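You operate a simulated robot arm through the tools that you are given. There is no shell and no other tool. Be economical: measure what you need, move in short steps, check, and stop when the job is done.

You are at the controls of a simulated robot arm. One attempt, no reset.

TASK
Fetch the white bulb from the top of the wooden table and stand it on the brown belt loop there.

The check looks at the end state, three seconds after you hand in, the way a careful person would. Anything else that was tipped, shoved, dropped, spilled or broken makes it a failure.

THE ROBOT
A 6-joint arm with a two-finger parallel gripper, fixed in place. Base frame: the origin is at the foot of the arm, x ahead of it, y to its left, z up; the work surface is at about z = 800. Readings come in mm, rad, newtons and seconds.
With the tool pointing down near the work surface it reaches from about 240 to 640 mm from the base axis. Its first joint turns from -1.152 to 1.152 rad. Payload 2.7 kg.
Tool frame: the origin (TCP) lies between the finger pads and is the grasp point; the fingertips stand 23 mm ahead of it; z points along the fingers, y is the line along which they close. The gripper opens to 94 mm. The fingers are 38 mm wide and 10 mm thick; the gripper's body (54 by 96 mm) begins 39 mm behind the TCP.
Orientation is that of the tool frame in the base frame, as a unit quaternion [w, x, y, z]. With the fingers straight down and closing along the base's y, the tool's x points along the base's -x, its y along +y and its z along -z.

THE INTERFACE
- The arm moves only by the tool move_arm. Its argument "increments" is a list that holds one entry, the list of rows, each a list of 7 numbers: the gripper command, from -1 (shut) to 1 (fully open), values between in proportion, then the shift along the tool's x, y, z in mm, then the turn, a rotation vector about the tool's x, y, z in rad. In form: [[[jaw, x, y, z, ax, ay, az], ...]]. A call has 1 to 20 rows; each row is the pose to reach, as a shift and turn from the pose commanded when the call began, along the tool's axes at that moment. Rows are played at 5 a second. More than 50 mm and 0.15 rad between two rows, or a gripper value outside its range, and nothing of the call is played. A pose out of reach is approached as far as the arm can. The call stops where the force on the tool passes 40 N (or 10 N more than at its start, if that is more) or the arm is blocked; 0.2 s more then pass. Each finger travels about 45 mm/s and halts on what it meets, pressing with about 40 N; the grip force reading is that of the motor and also rises with nothing between the fingers. The clock runs only during rows and for 0.2 s after the last one: add rows that repeat a pose to give the fingers time. It gives the time, the measured TCP pose, the force on the tool (base axes), the opening and the grip force at its end, in the units of the frame above (readings bear some noise), and new pictures: "show" is both (left out), scene, wrist or none.
- Cameras (640 x 400 px; columns grow to the right, rows downward): "scene" is fixed at [79.8, -432, 1406.6]; the picture's right is [0.75, -0.66, 0.00], its down [-0.36, -0.41, -0.84] and it looks along [0.56, 0.63, -0.54] (base axes); focal length 340 px, centre (320, 200). "wrist" rides on the gripper at [-39, 0, -44] in the tool frame; the picture's right is [0.00, -1.00, 0.00], its down [0.97, 0.00, -0.24] and it looks along [0.24, 0.00, 0.97] (tool axes); focal length 218 px, centre (320, 200).
- measure_at(camera, pixels): for up to 12 pixels [column, row] of the newest picture of that camera ("zoom" is the newest enlarged one), the place [x, y, z] in the base frame of the surface seen there, good to about 3 mm. No time passes.
- inspect(camera, box): a new picture of the part [left, top, right, bottom] of that camera's present view, enlarged. No time passes.
- close_job(): hands the job in; it is judged then, once.

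Work in short steps. Measure before you move; look again where a grasp or a placing could have gone wrong, and mend it. You have 60 turns and 120 pictures in all, those below and enlarged ones among them. Open the gripper and draw the arm clear of the work before you hand the job in, unless the task says otherwise; then end with one line.

The tools are called after "Call:" as a command line: name --argument value ..., lists and objects as JSON in quotes. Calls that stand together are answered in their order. move_arm: Moves the arm, as the interface text tells. Its arguments: {"type":"object","properties":{"increments":{"type":"array","items":{"type":"array","items":{"type":"array","items":{"type":"number"}}}},"show":{"type":"string","enum":["both","scene","wrist","none"]}},"required":["increments"]} The other tools are called the same way: measure_at (camera, pixels) gives the place of the surface under pixels of a picture; inspect (camera, box) takes an enlarged picture of a part of a camera's view; close_job () hands the job in.

At the start:

```text
time_s: 0.0
position: [367.3, 177.4, 1091.2]
orientation: [-0.001, 0.0, 1.0, -0.001]
wrist_force: [-1.0, 0.0, 0.6]
grip_width: 94.0
grasp_force: 0.1
```

scene: 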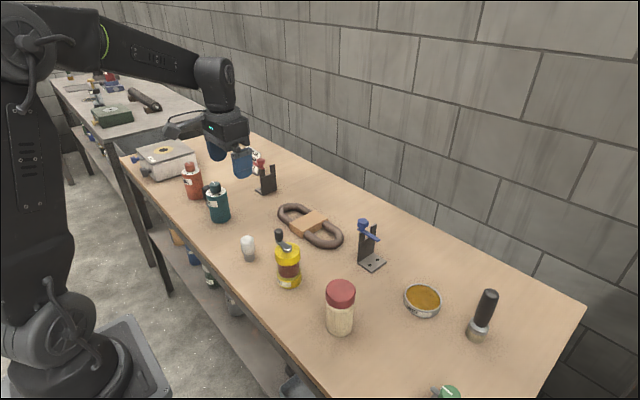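
wrist: 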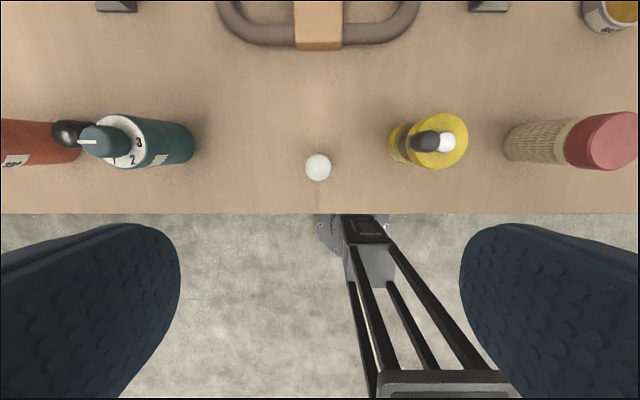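

The bulb is at about scene (248,248), and the belt loop with a tan sleeve at (310,225). I'll enlarge both first.

Call:
inspect --camera "scene" --box '[220, 180, 380, 280]'

Call:
inspect --camera "wrist" --box '[200, 0, 440, 200]'

Call:
measure_at --camera "wrist" --pixels '[[318, 167], [318, 30], [318, 5], [300, 40], [335, 40], [270, 40], [318, 100], [436, 140], [130, 140], [305, 167], [331, 167], [345, 195]]'

Call:
measure_at --camera "scene" --pixels '[[248, 238], [249, 247], [249, 256], [249, 263], [308, 223], [300, 215], [318, 230], [325, 215], [295, 230], [290, 205], [335, 240], [278, 235]]'

```text
4.00 times, centred on (300, 230) of scene
```

zoom: 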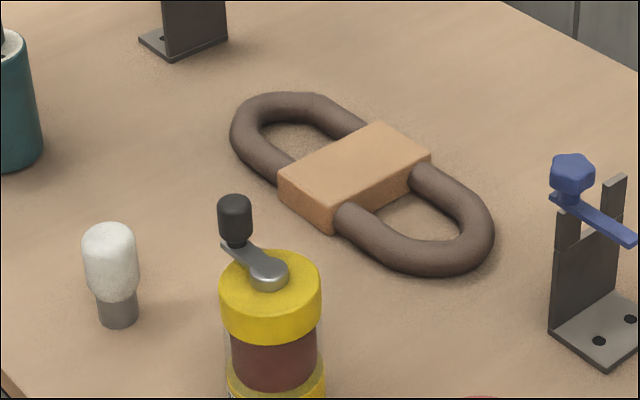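

```text
2.00 times, centred on (320, 100) of wrist
```

zoom: 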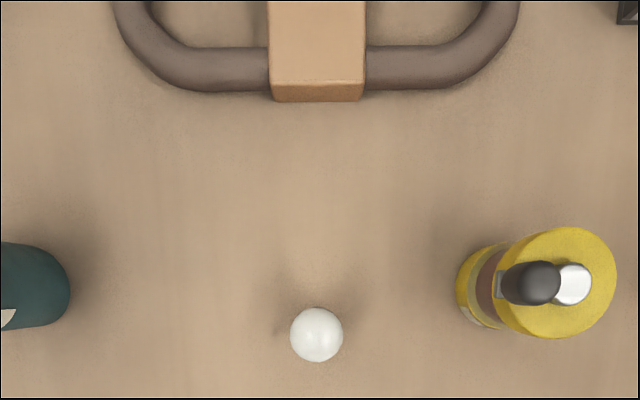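

```text
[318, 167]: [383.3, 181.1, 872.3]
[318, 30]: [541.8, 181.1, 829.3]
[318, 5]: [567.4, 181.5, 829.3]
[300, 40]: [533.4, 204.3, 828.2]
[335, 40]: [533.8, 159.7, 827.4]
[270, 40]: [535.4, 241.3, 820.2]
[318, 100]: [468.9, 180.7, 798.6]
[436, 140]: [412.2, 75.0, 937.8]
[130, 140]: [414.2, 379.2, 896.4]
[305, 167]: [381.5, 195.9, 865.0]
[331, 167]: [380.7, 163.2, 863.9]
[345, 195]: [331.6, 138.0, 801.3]
```

```text
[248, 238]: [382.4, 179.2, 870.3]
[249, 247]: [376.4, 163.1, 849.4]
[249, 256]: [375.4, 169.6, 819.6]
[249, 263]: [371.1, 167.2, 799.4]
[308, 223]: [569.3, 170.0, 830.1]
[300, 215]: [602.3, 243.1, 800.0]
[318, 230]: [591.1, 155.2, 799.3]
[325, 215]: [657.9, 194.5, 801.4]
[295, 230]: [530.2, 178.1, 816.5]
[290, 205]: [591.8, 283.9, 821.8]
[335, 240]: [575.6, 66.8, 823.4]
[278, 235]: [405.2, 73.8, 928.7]
```

The bulb is upright at about (382,180), with its top at about z = 872, and the block's top is at z ≈ 829. Next I'll measure the block's edges and the bottle's clearance, and move above the bulb.

Call:
inspect --camera "scene" --box '[220, 180, 380, 280]'

Call:
measure_at --camera "zoom" --pixels '[[380, 126], [426, 155], [334, 202], [284, 172], [355, 165], [110, 232], [110, 265], [88, 265], [134, 265], [118, 310], [118, 324]]'

Call:
measure_at --camera "wrist" --pixels '[[392, 145], [410, 140], [398, 130], [190, 140], [297, 46], [341, 46], [298, 3], [339, 3]]'

Call:
move_arm --increments '[[[0.6, -15, 2.6, 40, 0, 0, 0], [0.6, -15, 2.6, 80, 0, 0, 0], [0.6, -15, 2.6, 120, 0, 0, 0], [0.6, -15, 2.6, 140, 0, 0, 0], [0.6, -15, 2.6, 140, 0, 0, 0]]]'

```text
4.00 times, centred on (300, 230) of scene
```

zoom: 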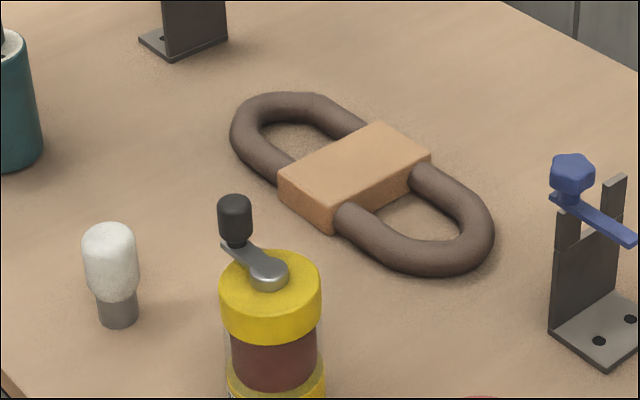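

```text
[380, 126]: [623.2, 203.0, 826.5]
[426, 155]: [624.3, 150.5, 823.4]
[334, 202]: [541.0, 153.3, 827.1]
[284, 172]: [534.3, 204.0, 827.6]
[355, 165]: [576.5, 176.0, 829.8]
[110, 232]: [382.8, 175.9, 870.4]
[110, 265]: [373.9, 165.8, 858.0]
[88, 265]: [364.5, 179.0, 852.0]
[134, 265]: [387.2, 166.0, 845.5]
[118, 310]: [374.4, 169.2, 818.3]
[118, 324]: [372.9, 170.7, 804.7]
```

```text
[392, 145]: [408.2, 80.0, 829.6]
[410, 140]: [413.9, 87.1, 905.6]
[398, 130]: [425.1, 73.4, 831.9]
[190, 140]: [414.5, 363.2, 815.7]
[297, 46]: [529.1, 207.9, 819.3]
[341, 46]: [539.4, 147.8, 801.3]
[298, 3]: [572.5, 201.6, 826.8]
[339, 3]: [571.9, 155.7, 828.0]
```

```text
time_s: 1.2
position: [384.3, 182.9, 951.4]
orientation: [0.0, 0.0, 1.0, 0.001]
wrist_force: [0.5, -0.3, 1.2]
grip_width: 75.2
grasp_force: 0.2
```

scene: 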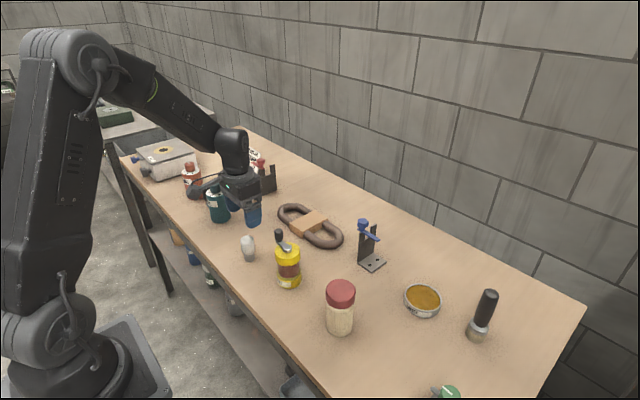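
wrist: 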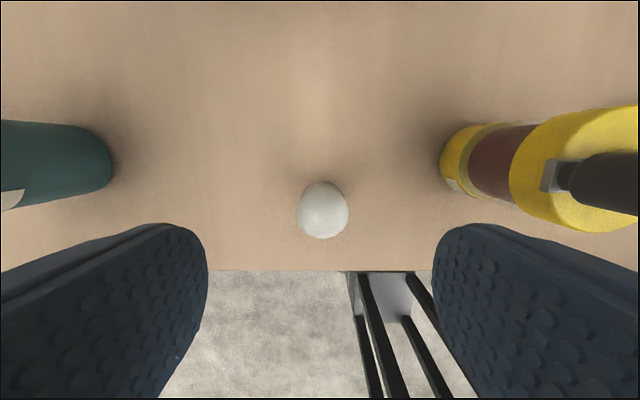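

The block spans x 530–624, y 153–205, so its centre is about (578,179). I'll re-measure the bulb, near wrist (323,210), before descending.

Call:
measure_at --camera "wrist" --pixels '[[323, 215], [300, 212], [347, 212], [323, 184], [323, 236], [323, 225], [450, 165]]'

Call:
measure_at --camera "scene" --pixels '[[242, 245], [254, 245], [248, 237]]'

```text
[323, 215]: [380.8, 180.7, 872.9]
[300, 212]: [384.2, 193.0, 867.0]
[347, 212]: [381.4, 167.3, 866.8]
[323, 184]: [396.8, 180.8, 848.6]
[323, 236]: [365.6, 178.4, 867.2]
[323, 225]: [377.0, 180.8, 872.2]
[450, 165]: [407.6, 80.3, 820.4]
```

```text
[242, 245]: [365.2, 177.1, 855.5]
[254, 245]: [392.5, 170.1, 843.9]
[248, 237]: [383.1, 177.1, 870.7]
```

The bulb's centre is about (381,180.5), so I'll make a small correction and descend to z ≈ 847 with the jaws still open.

Call:
move_arm --increments '[[[0.6, 3, -2, 20, 0, 0, 0], [0.6, 3, -2, 45, 0, 0, 0], [0.6, 3, -2, 70, 0, 0, 0], [0.6, 3, -2, 90, 0, 0, 0], [0.6, 3, -2, 104, 0, 0, 0], [0.6, 3, -2, 104, 0, 0, 0]]]'

```text
time_s: 2.6
position: [379.7, 178.8, 846.6]
orientation: [0.0, 0.0, 1.0, 0.0]
wrist_force: [-0.5, -0.4, -0.8]
grip_width: 75.3
grasp_force: 0.0
```

scene: 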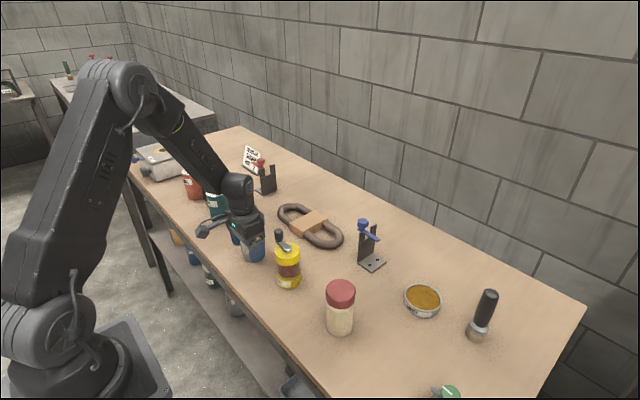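
wrist: 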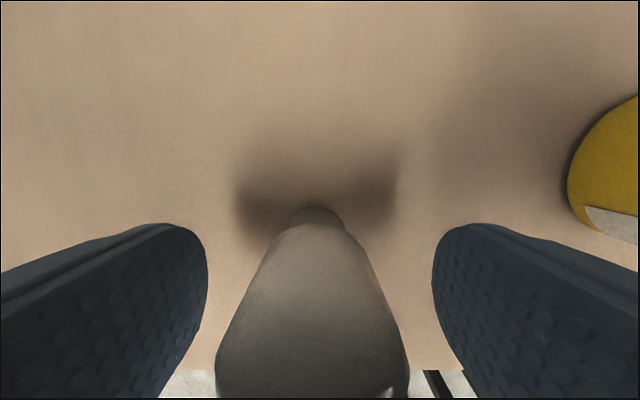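

The bulb sits centrally between the fingers (cols 215–408), about 1.5 mm to +y. I'll nudge over and close.

Call:
move_arm --increments '[[[0.6, 0, 1.5, 0, 0, 0, 0], [0.2, 0, 1.5, 0, 0, 0, 0], [-0.1, 0, 1.5, 0, 0, 0, 0], [-0.3, 0, 1.5, 0, 0, 0, 0], [-0.5, 0, 1.5, 0, 0, 0, 0], [-0.7, 0, 1.5, 0, 0, 0, 0], [-0.7, 0, 1.5, 0, 0, 0, 0], [-0.7, 0, 1.5, 0, 0, 0, 0]]]' --show "wrist"

```text
time_s: 4.4
position: [380.6, 179.4, 847.2]
orientation: [-0.001, 0.0, 1.0, 0.0]
wrist_force: [0.0, -0.3, -0.4]
grip_width: 32.6
grasp_force: 39.9
```

wrist: 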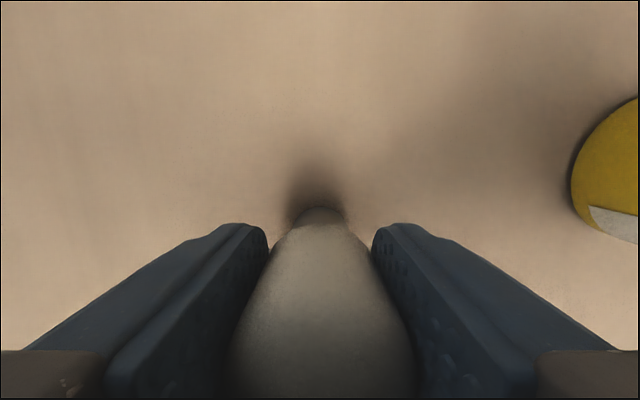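

It's gripped at 32.6 mm with 40 N. I'll lift it straight up 90 mm.

Call:
move_arm --increments '[[[-0.7, 0, 0, -10, 0, 0, 0], [-0.7, 0, 0, -30, 0, 0, 0], [-0.7, 0, 0, -60, 0, 0, 0], [-0.7, 0, 0, -90, 0, 0, 0], [-0.7, 0, 0, -90, 0, 0, 0]]]'

```text
time_s: 5.6
position: [380.2, 179.9, 937.5]
orientation: [0.0, -0.001, 1.0, 0.001]
wrist_force: [1.2, 0.4, -0.3]
grip_width: 31.8
grasp_force: 39.6
```

scene: 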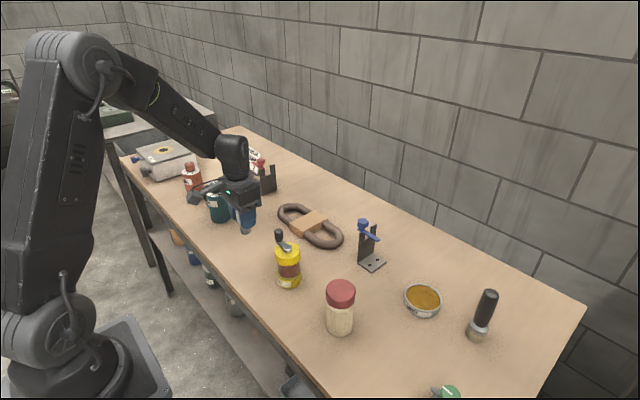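
wrist: 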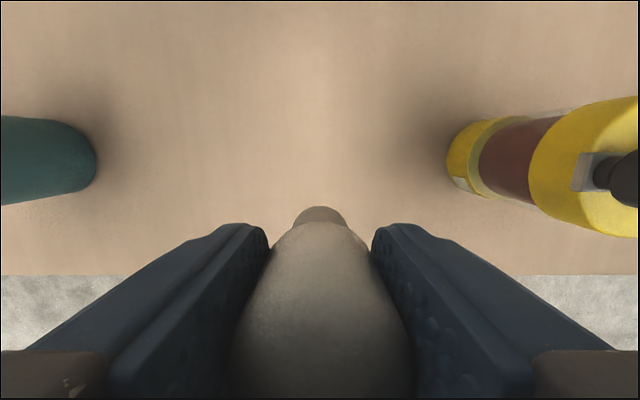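

The bulb is held and lifted. I'll carry it along +x to about (577,179) at this height.

Call:
move_arm --increments '[[[-0.7, -25, 0, 0, 0, 0, 0], [-0.7, -60, 0, 0, 0, 0, 0], [-0.7, -95, 0, 0, 0, 0, 0], [-0.7, -130, 0, 0, 0, 0, 0], [-0.7, -165, -1, 0, 0, 0, 0], [-0.7, -185, -1, 0, 0, 0, 0], [-0.7, -196, -1, 0, 0, 0, 0], [-0.7, -196, -1, 0, 0, 0, 0], [-0.7, -196, -1, 0, 0, 0, 0]]]'

```text
time_s: 7.6
position: [576.4, 177.1, 939.5]
orientation: [0.0, 0.0, 1.0, 0.0]
wrist_force: [0.3, -0.7, -1.0]
grip_width: 31.8
grasp_force: 40.5
```

scene: 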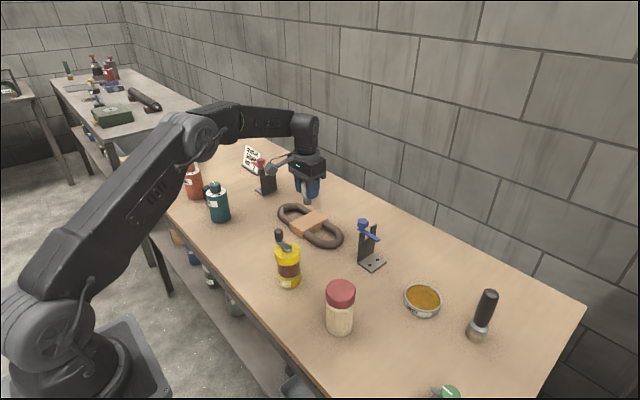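
wrist: 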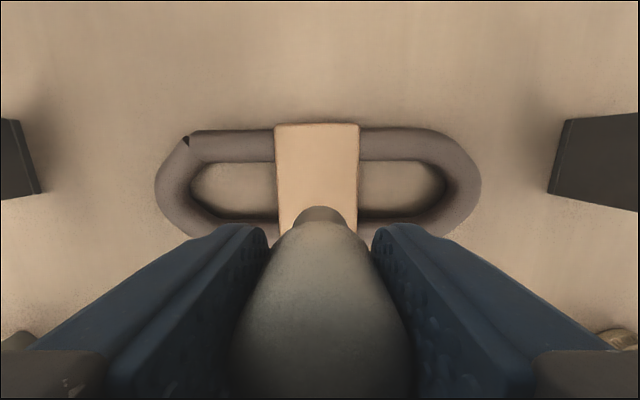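

It's over the loop. I'll measure the block's edges here, and the bulb's base height (its tip near wrist (320,212)).

Call:
measure_at --camera "wrist" --pixels '[[278, 170], [355, 170], [317, 127], [317, 175], [320, 212], [550, 185], [40, 190], [260, 221], [382, 221]]'

Call:
inspect --camera "scene" --box '[260, 160, 372, 230]'

```text
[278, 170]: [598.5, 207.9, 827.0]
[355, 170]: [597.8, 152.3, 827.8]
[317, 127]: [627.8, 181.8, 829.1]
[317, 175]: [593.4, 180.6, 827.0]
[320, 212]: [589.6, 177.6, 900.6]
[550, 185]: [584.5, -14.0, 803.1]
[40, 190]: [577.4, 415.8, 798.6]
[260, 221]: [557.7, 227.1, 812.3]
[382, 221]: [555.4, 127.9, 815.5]
```

```text
5.71 times, centred on (316, 195) of scene
```

zoom: 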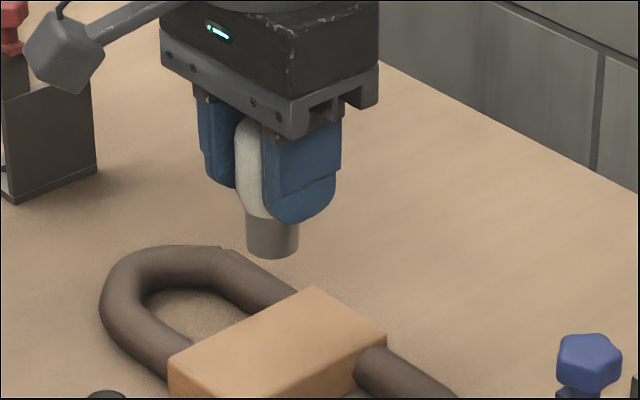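

The block's centre is y ≈ 180 and its top z ≈ 828.5. The bulb hangs vertical with its base about 47 mm below the TCP. I'll lower to just above contact.

Call:
move_arm --increments '[[[-0.7, 0, 2.5, 15, 0, 0, 0], [-0.7, 0, 2.5, 30, 0, 0, 0], [-0.7, 0, 2.5, 45, 0, 0, 0], [-0.7, 0, 2.5, 55, 0, 0, 0], [-0.7, 0, 2.5, 60, 0, 0, 0], [-0.7, 0, 2.5, 60, 0, 0, 0]]]' --show "none"

Call:
inspect --camera "scene" --box '[260, 180, 356, 240]'

```text
time_s: 9.0
position: [574.8, 181.8, 877.2]
orientation: [-0.001, 0.0, 1.0, 0.0]
wrist_force: [1.0, 0.3, -0.1]
grip_width: 32.0
grasp_force: 39.8
```

```text
6.67 times, centred on (308, 210) of scene
```

zoom: 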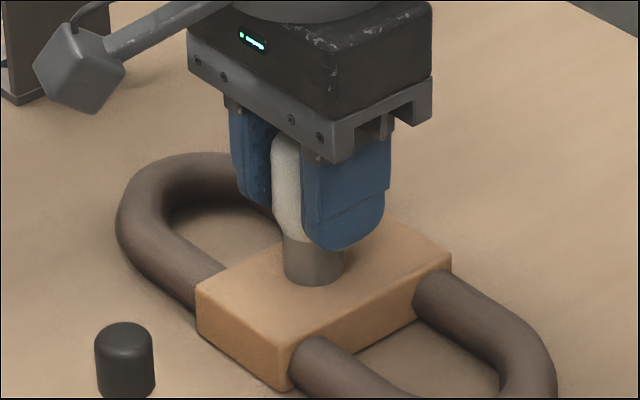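

The base is nearly touching, with no force yet. I'll creep down in 0.5 mm steps until the force reading rises.

Call:
move_arm --increments '[[[-0.7, 0, 0, 0.5, 0, 0, 0], [-0.7, 0, 0, 1, 0, 0, 0], [-0.7, 0, 0, 1.5, 0, 0, 0], [-0.7, 0, 0, 1.5, 0, 0, 0]]]' --show "none"

```text
time_s: 10.0
position: [575.7, 181.3, 877.3]
orientation: [0.0, 0.0, 1.0, 0.0]
wrist_force: [0.2, 0.9, 0.0]
grip_width: 31.9
grasp_force: 40.1
```

No contact yet, so I'll creep down further.

Call:
move_arm --increments '[[[-0.7, 0, 0, 0.5, 0, 0, 0], [-0.7, 0, 0, 1, 0, 0, 0], [-0.7, 0, 0, 1, 0, 0, 0]]]' --show "none"

Call:
inspect --camera "scene" --box '[284, 205, 332, 235]'

```text
time_s: 10.8
position: [575.6, 180.6, 874.9]
orientation: [0.0, 0.0, 1.0, 0.0]
wrist_force: [-0.9, 0.1, 2.1]
grip_width: 31.8
grasp_force: 40.1
```

```text
13.33 times, centred on (308, 220) of scene
```

zoom: 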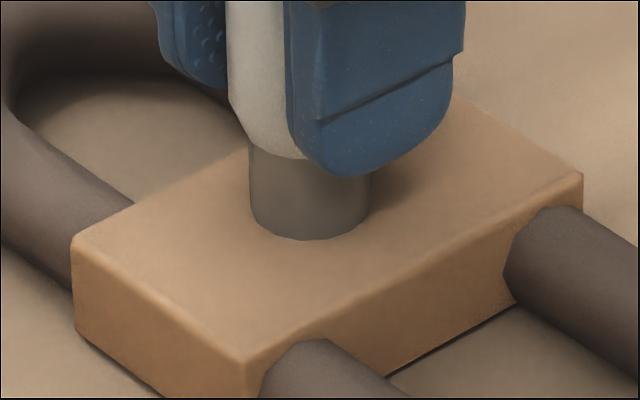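

Force z is 2.1 N, which may be the first touch. Another 1 mm should confirm it.

Call:
move_arm --increments '[[[-0.7, 0, 0, 0.5, 0, 0, 0], [-0.7, 0, 0, 1, 0, 0, 0], [-0.7, 0, 0, 1, 0, 0, 0]]]' --show "none"

```text
time_s: 11.6
position: [576.2, 181.0, 875.5]
orientation: [0.0, 0.0, 1.0, 0.0]
wrist_force: [-5.4, -2.9, 10.7]
grip_width: 32.0
grasp_force: 40.0
```

Contact is confirmed at 10.7 N. I'll ease back 0.6 mm and open gradually.

Call:
move_arm --increments '[[[-0.7, 0, 0, -0.6, 0, 0, 0], [-0.7, 0, 0, -0.6, 0, 0, 0], [-0.3, 0, 0, -0.6, 0, 0, 0], [-0.25, 0, 0, -0.6, 0, 0, 0], [-0.15, 0, 0, -0.6, 0, 0, 0], [0, 0, 0, -0.6, 0, 0, 0], [0.2, 0, 0, -0.6, 0, 0, 0], [0.4, 0, 0, -0.6, 0, 0, 0], [0.4, 0, 0, -0.6, 0, 0, 0]]]'

```text
time_s: 13.6
position: [575.6, 181.0, 873.3]
orientation: [0.0, 0.0, 1.0, 0.0]
wrist_force: [-0.6, 0.0, 0.3]
grip_width: 65.7
grasp_force: 0.0
```

scene: 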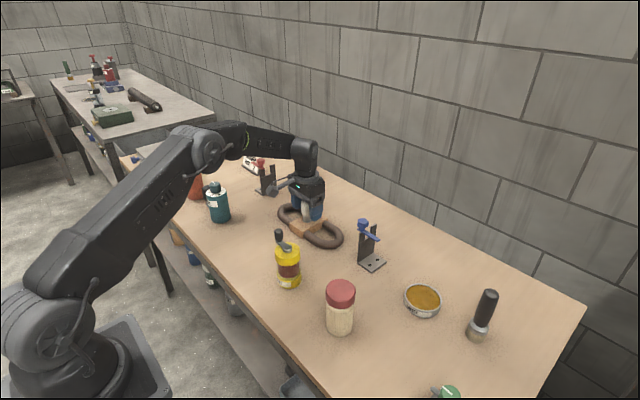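
wrist: 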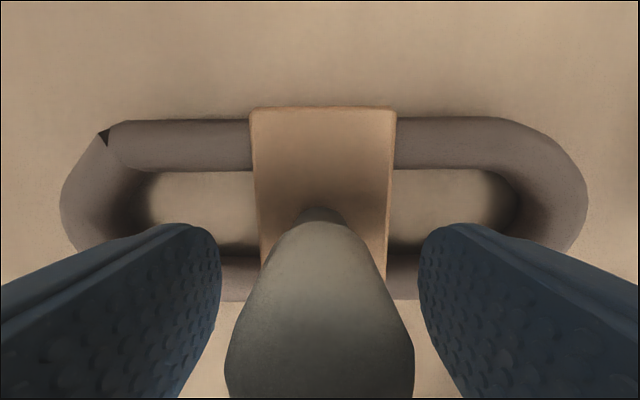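

The bulb is standing free between the open fingers. I'll rise straight up, well clear of it, then draw back.

Call:
move_arm --increments '[[[0.4, 0, 0, -15, 0, 0, 0], [0.4, 0, 0, -40, 0, 0, 0], [0.4, 0, 0, -75, 0, 0, 0], [0.4, 0, 0, -110, 0, 0, 0], [0.4, 30, 0, -140, 0, 0, 0], [0.4, 70, 0, -170, 0, 0, 0], [0.4, 110, 0, -190, 0, 0, 0], [0.4, 150, 0, -200, 0, 0, 0], [0.4, 180, 0, -200, 0, 0, 0], [0.4, 180, 0, -200, 0, 0, 0]]]'

Call:
inspect --camera "scene" --box '[220, 160, 380, 260]'

```text
time_s: 15.8
position: [395.7, 180.5, 1074.1]
orientation: [0.001, 0.0, 1.0, 0.0]
wrist_force: [0.7, 0.2, 0.0]
grip_width: 65.7
grasp_force: 0.2
```

scene: 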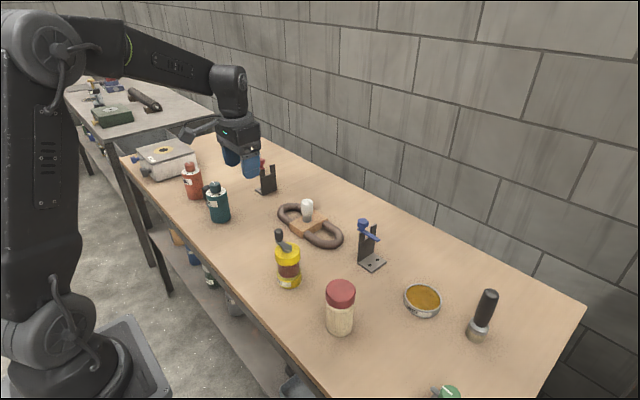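
wrist: 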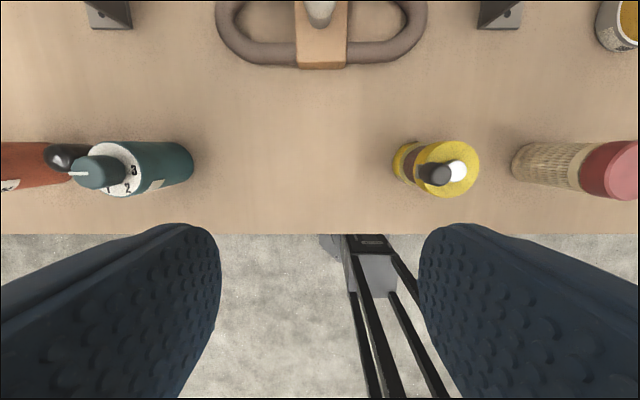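

```text
4.00 times, centred on (300, 210) of scene
```

zoom: 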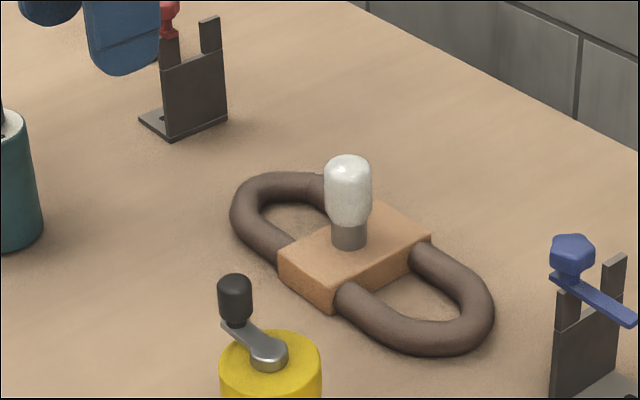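

The bulb stands upright on the loop's block, nothing else has moved, and the arm is clear. Handing in.

Call:
close_job

```text
The job is handed in.
```

The white bulb is standing upright on the flat tan block of the brown belt loop, nothing else appears to have moved, and the arm is clear with the gripper open.
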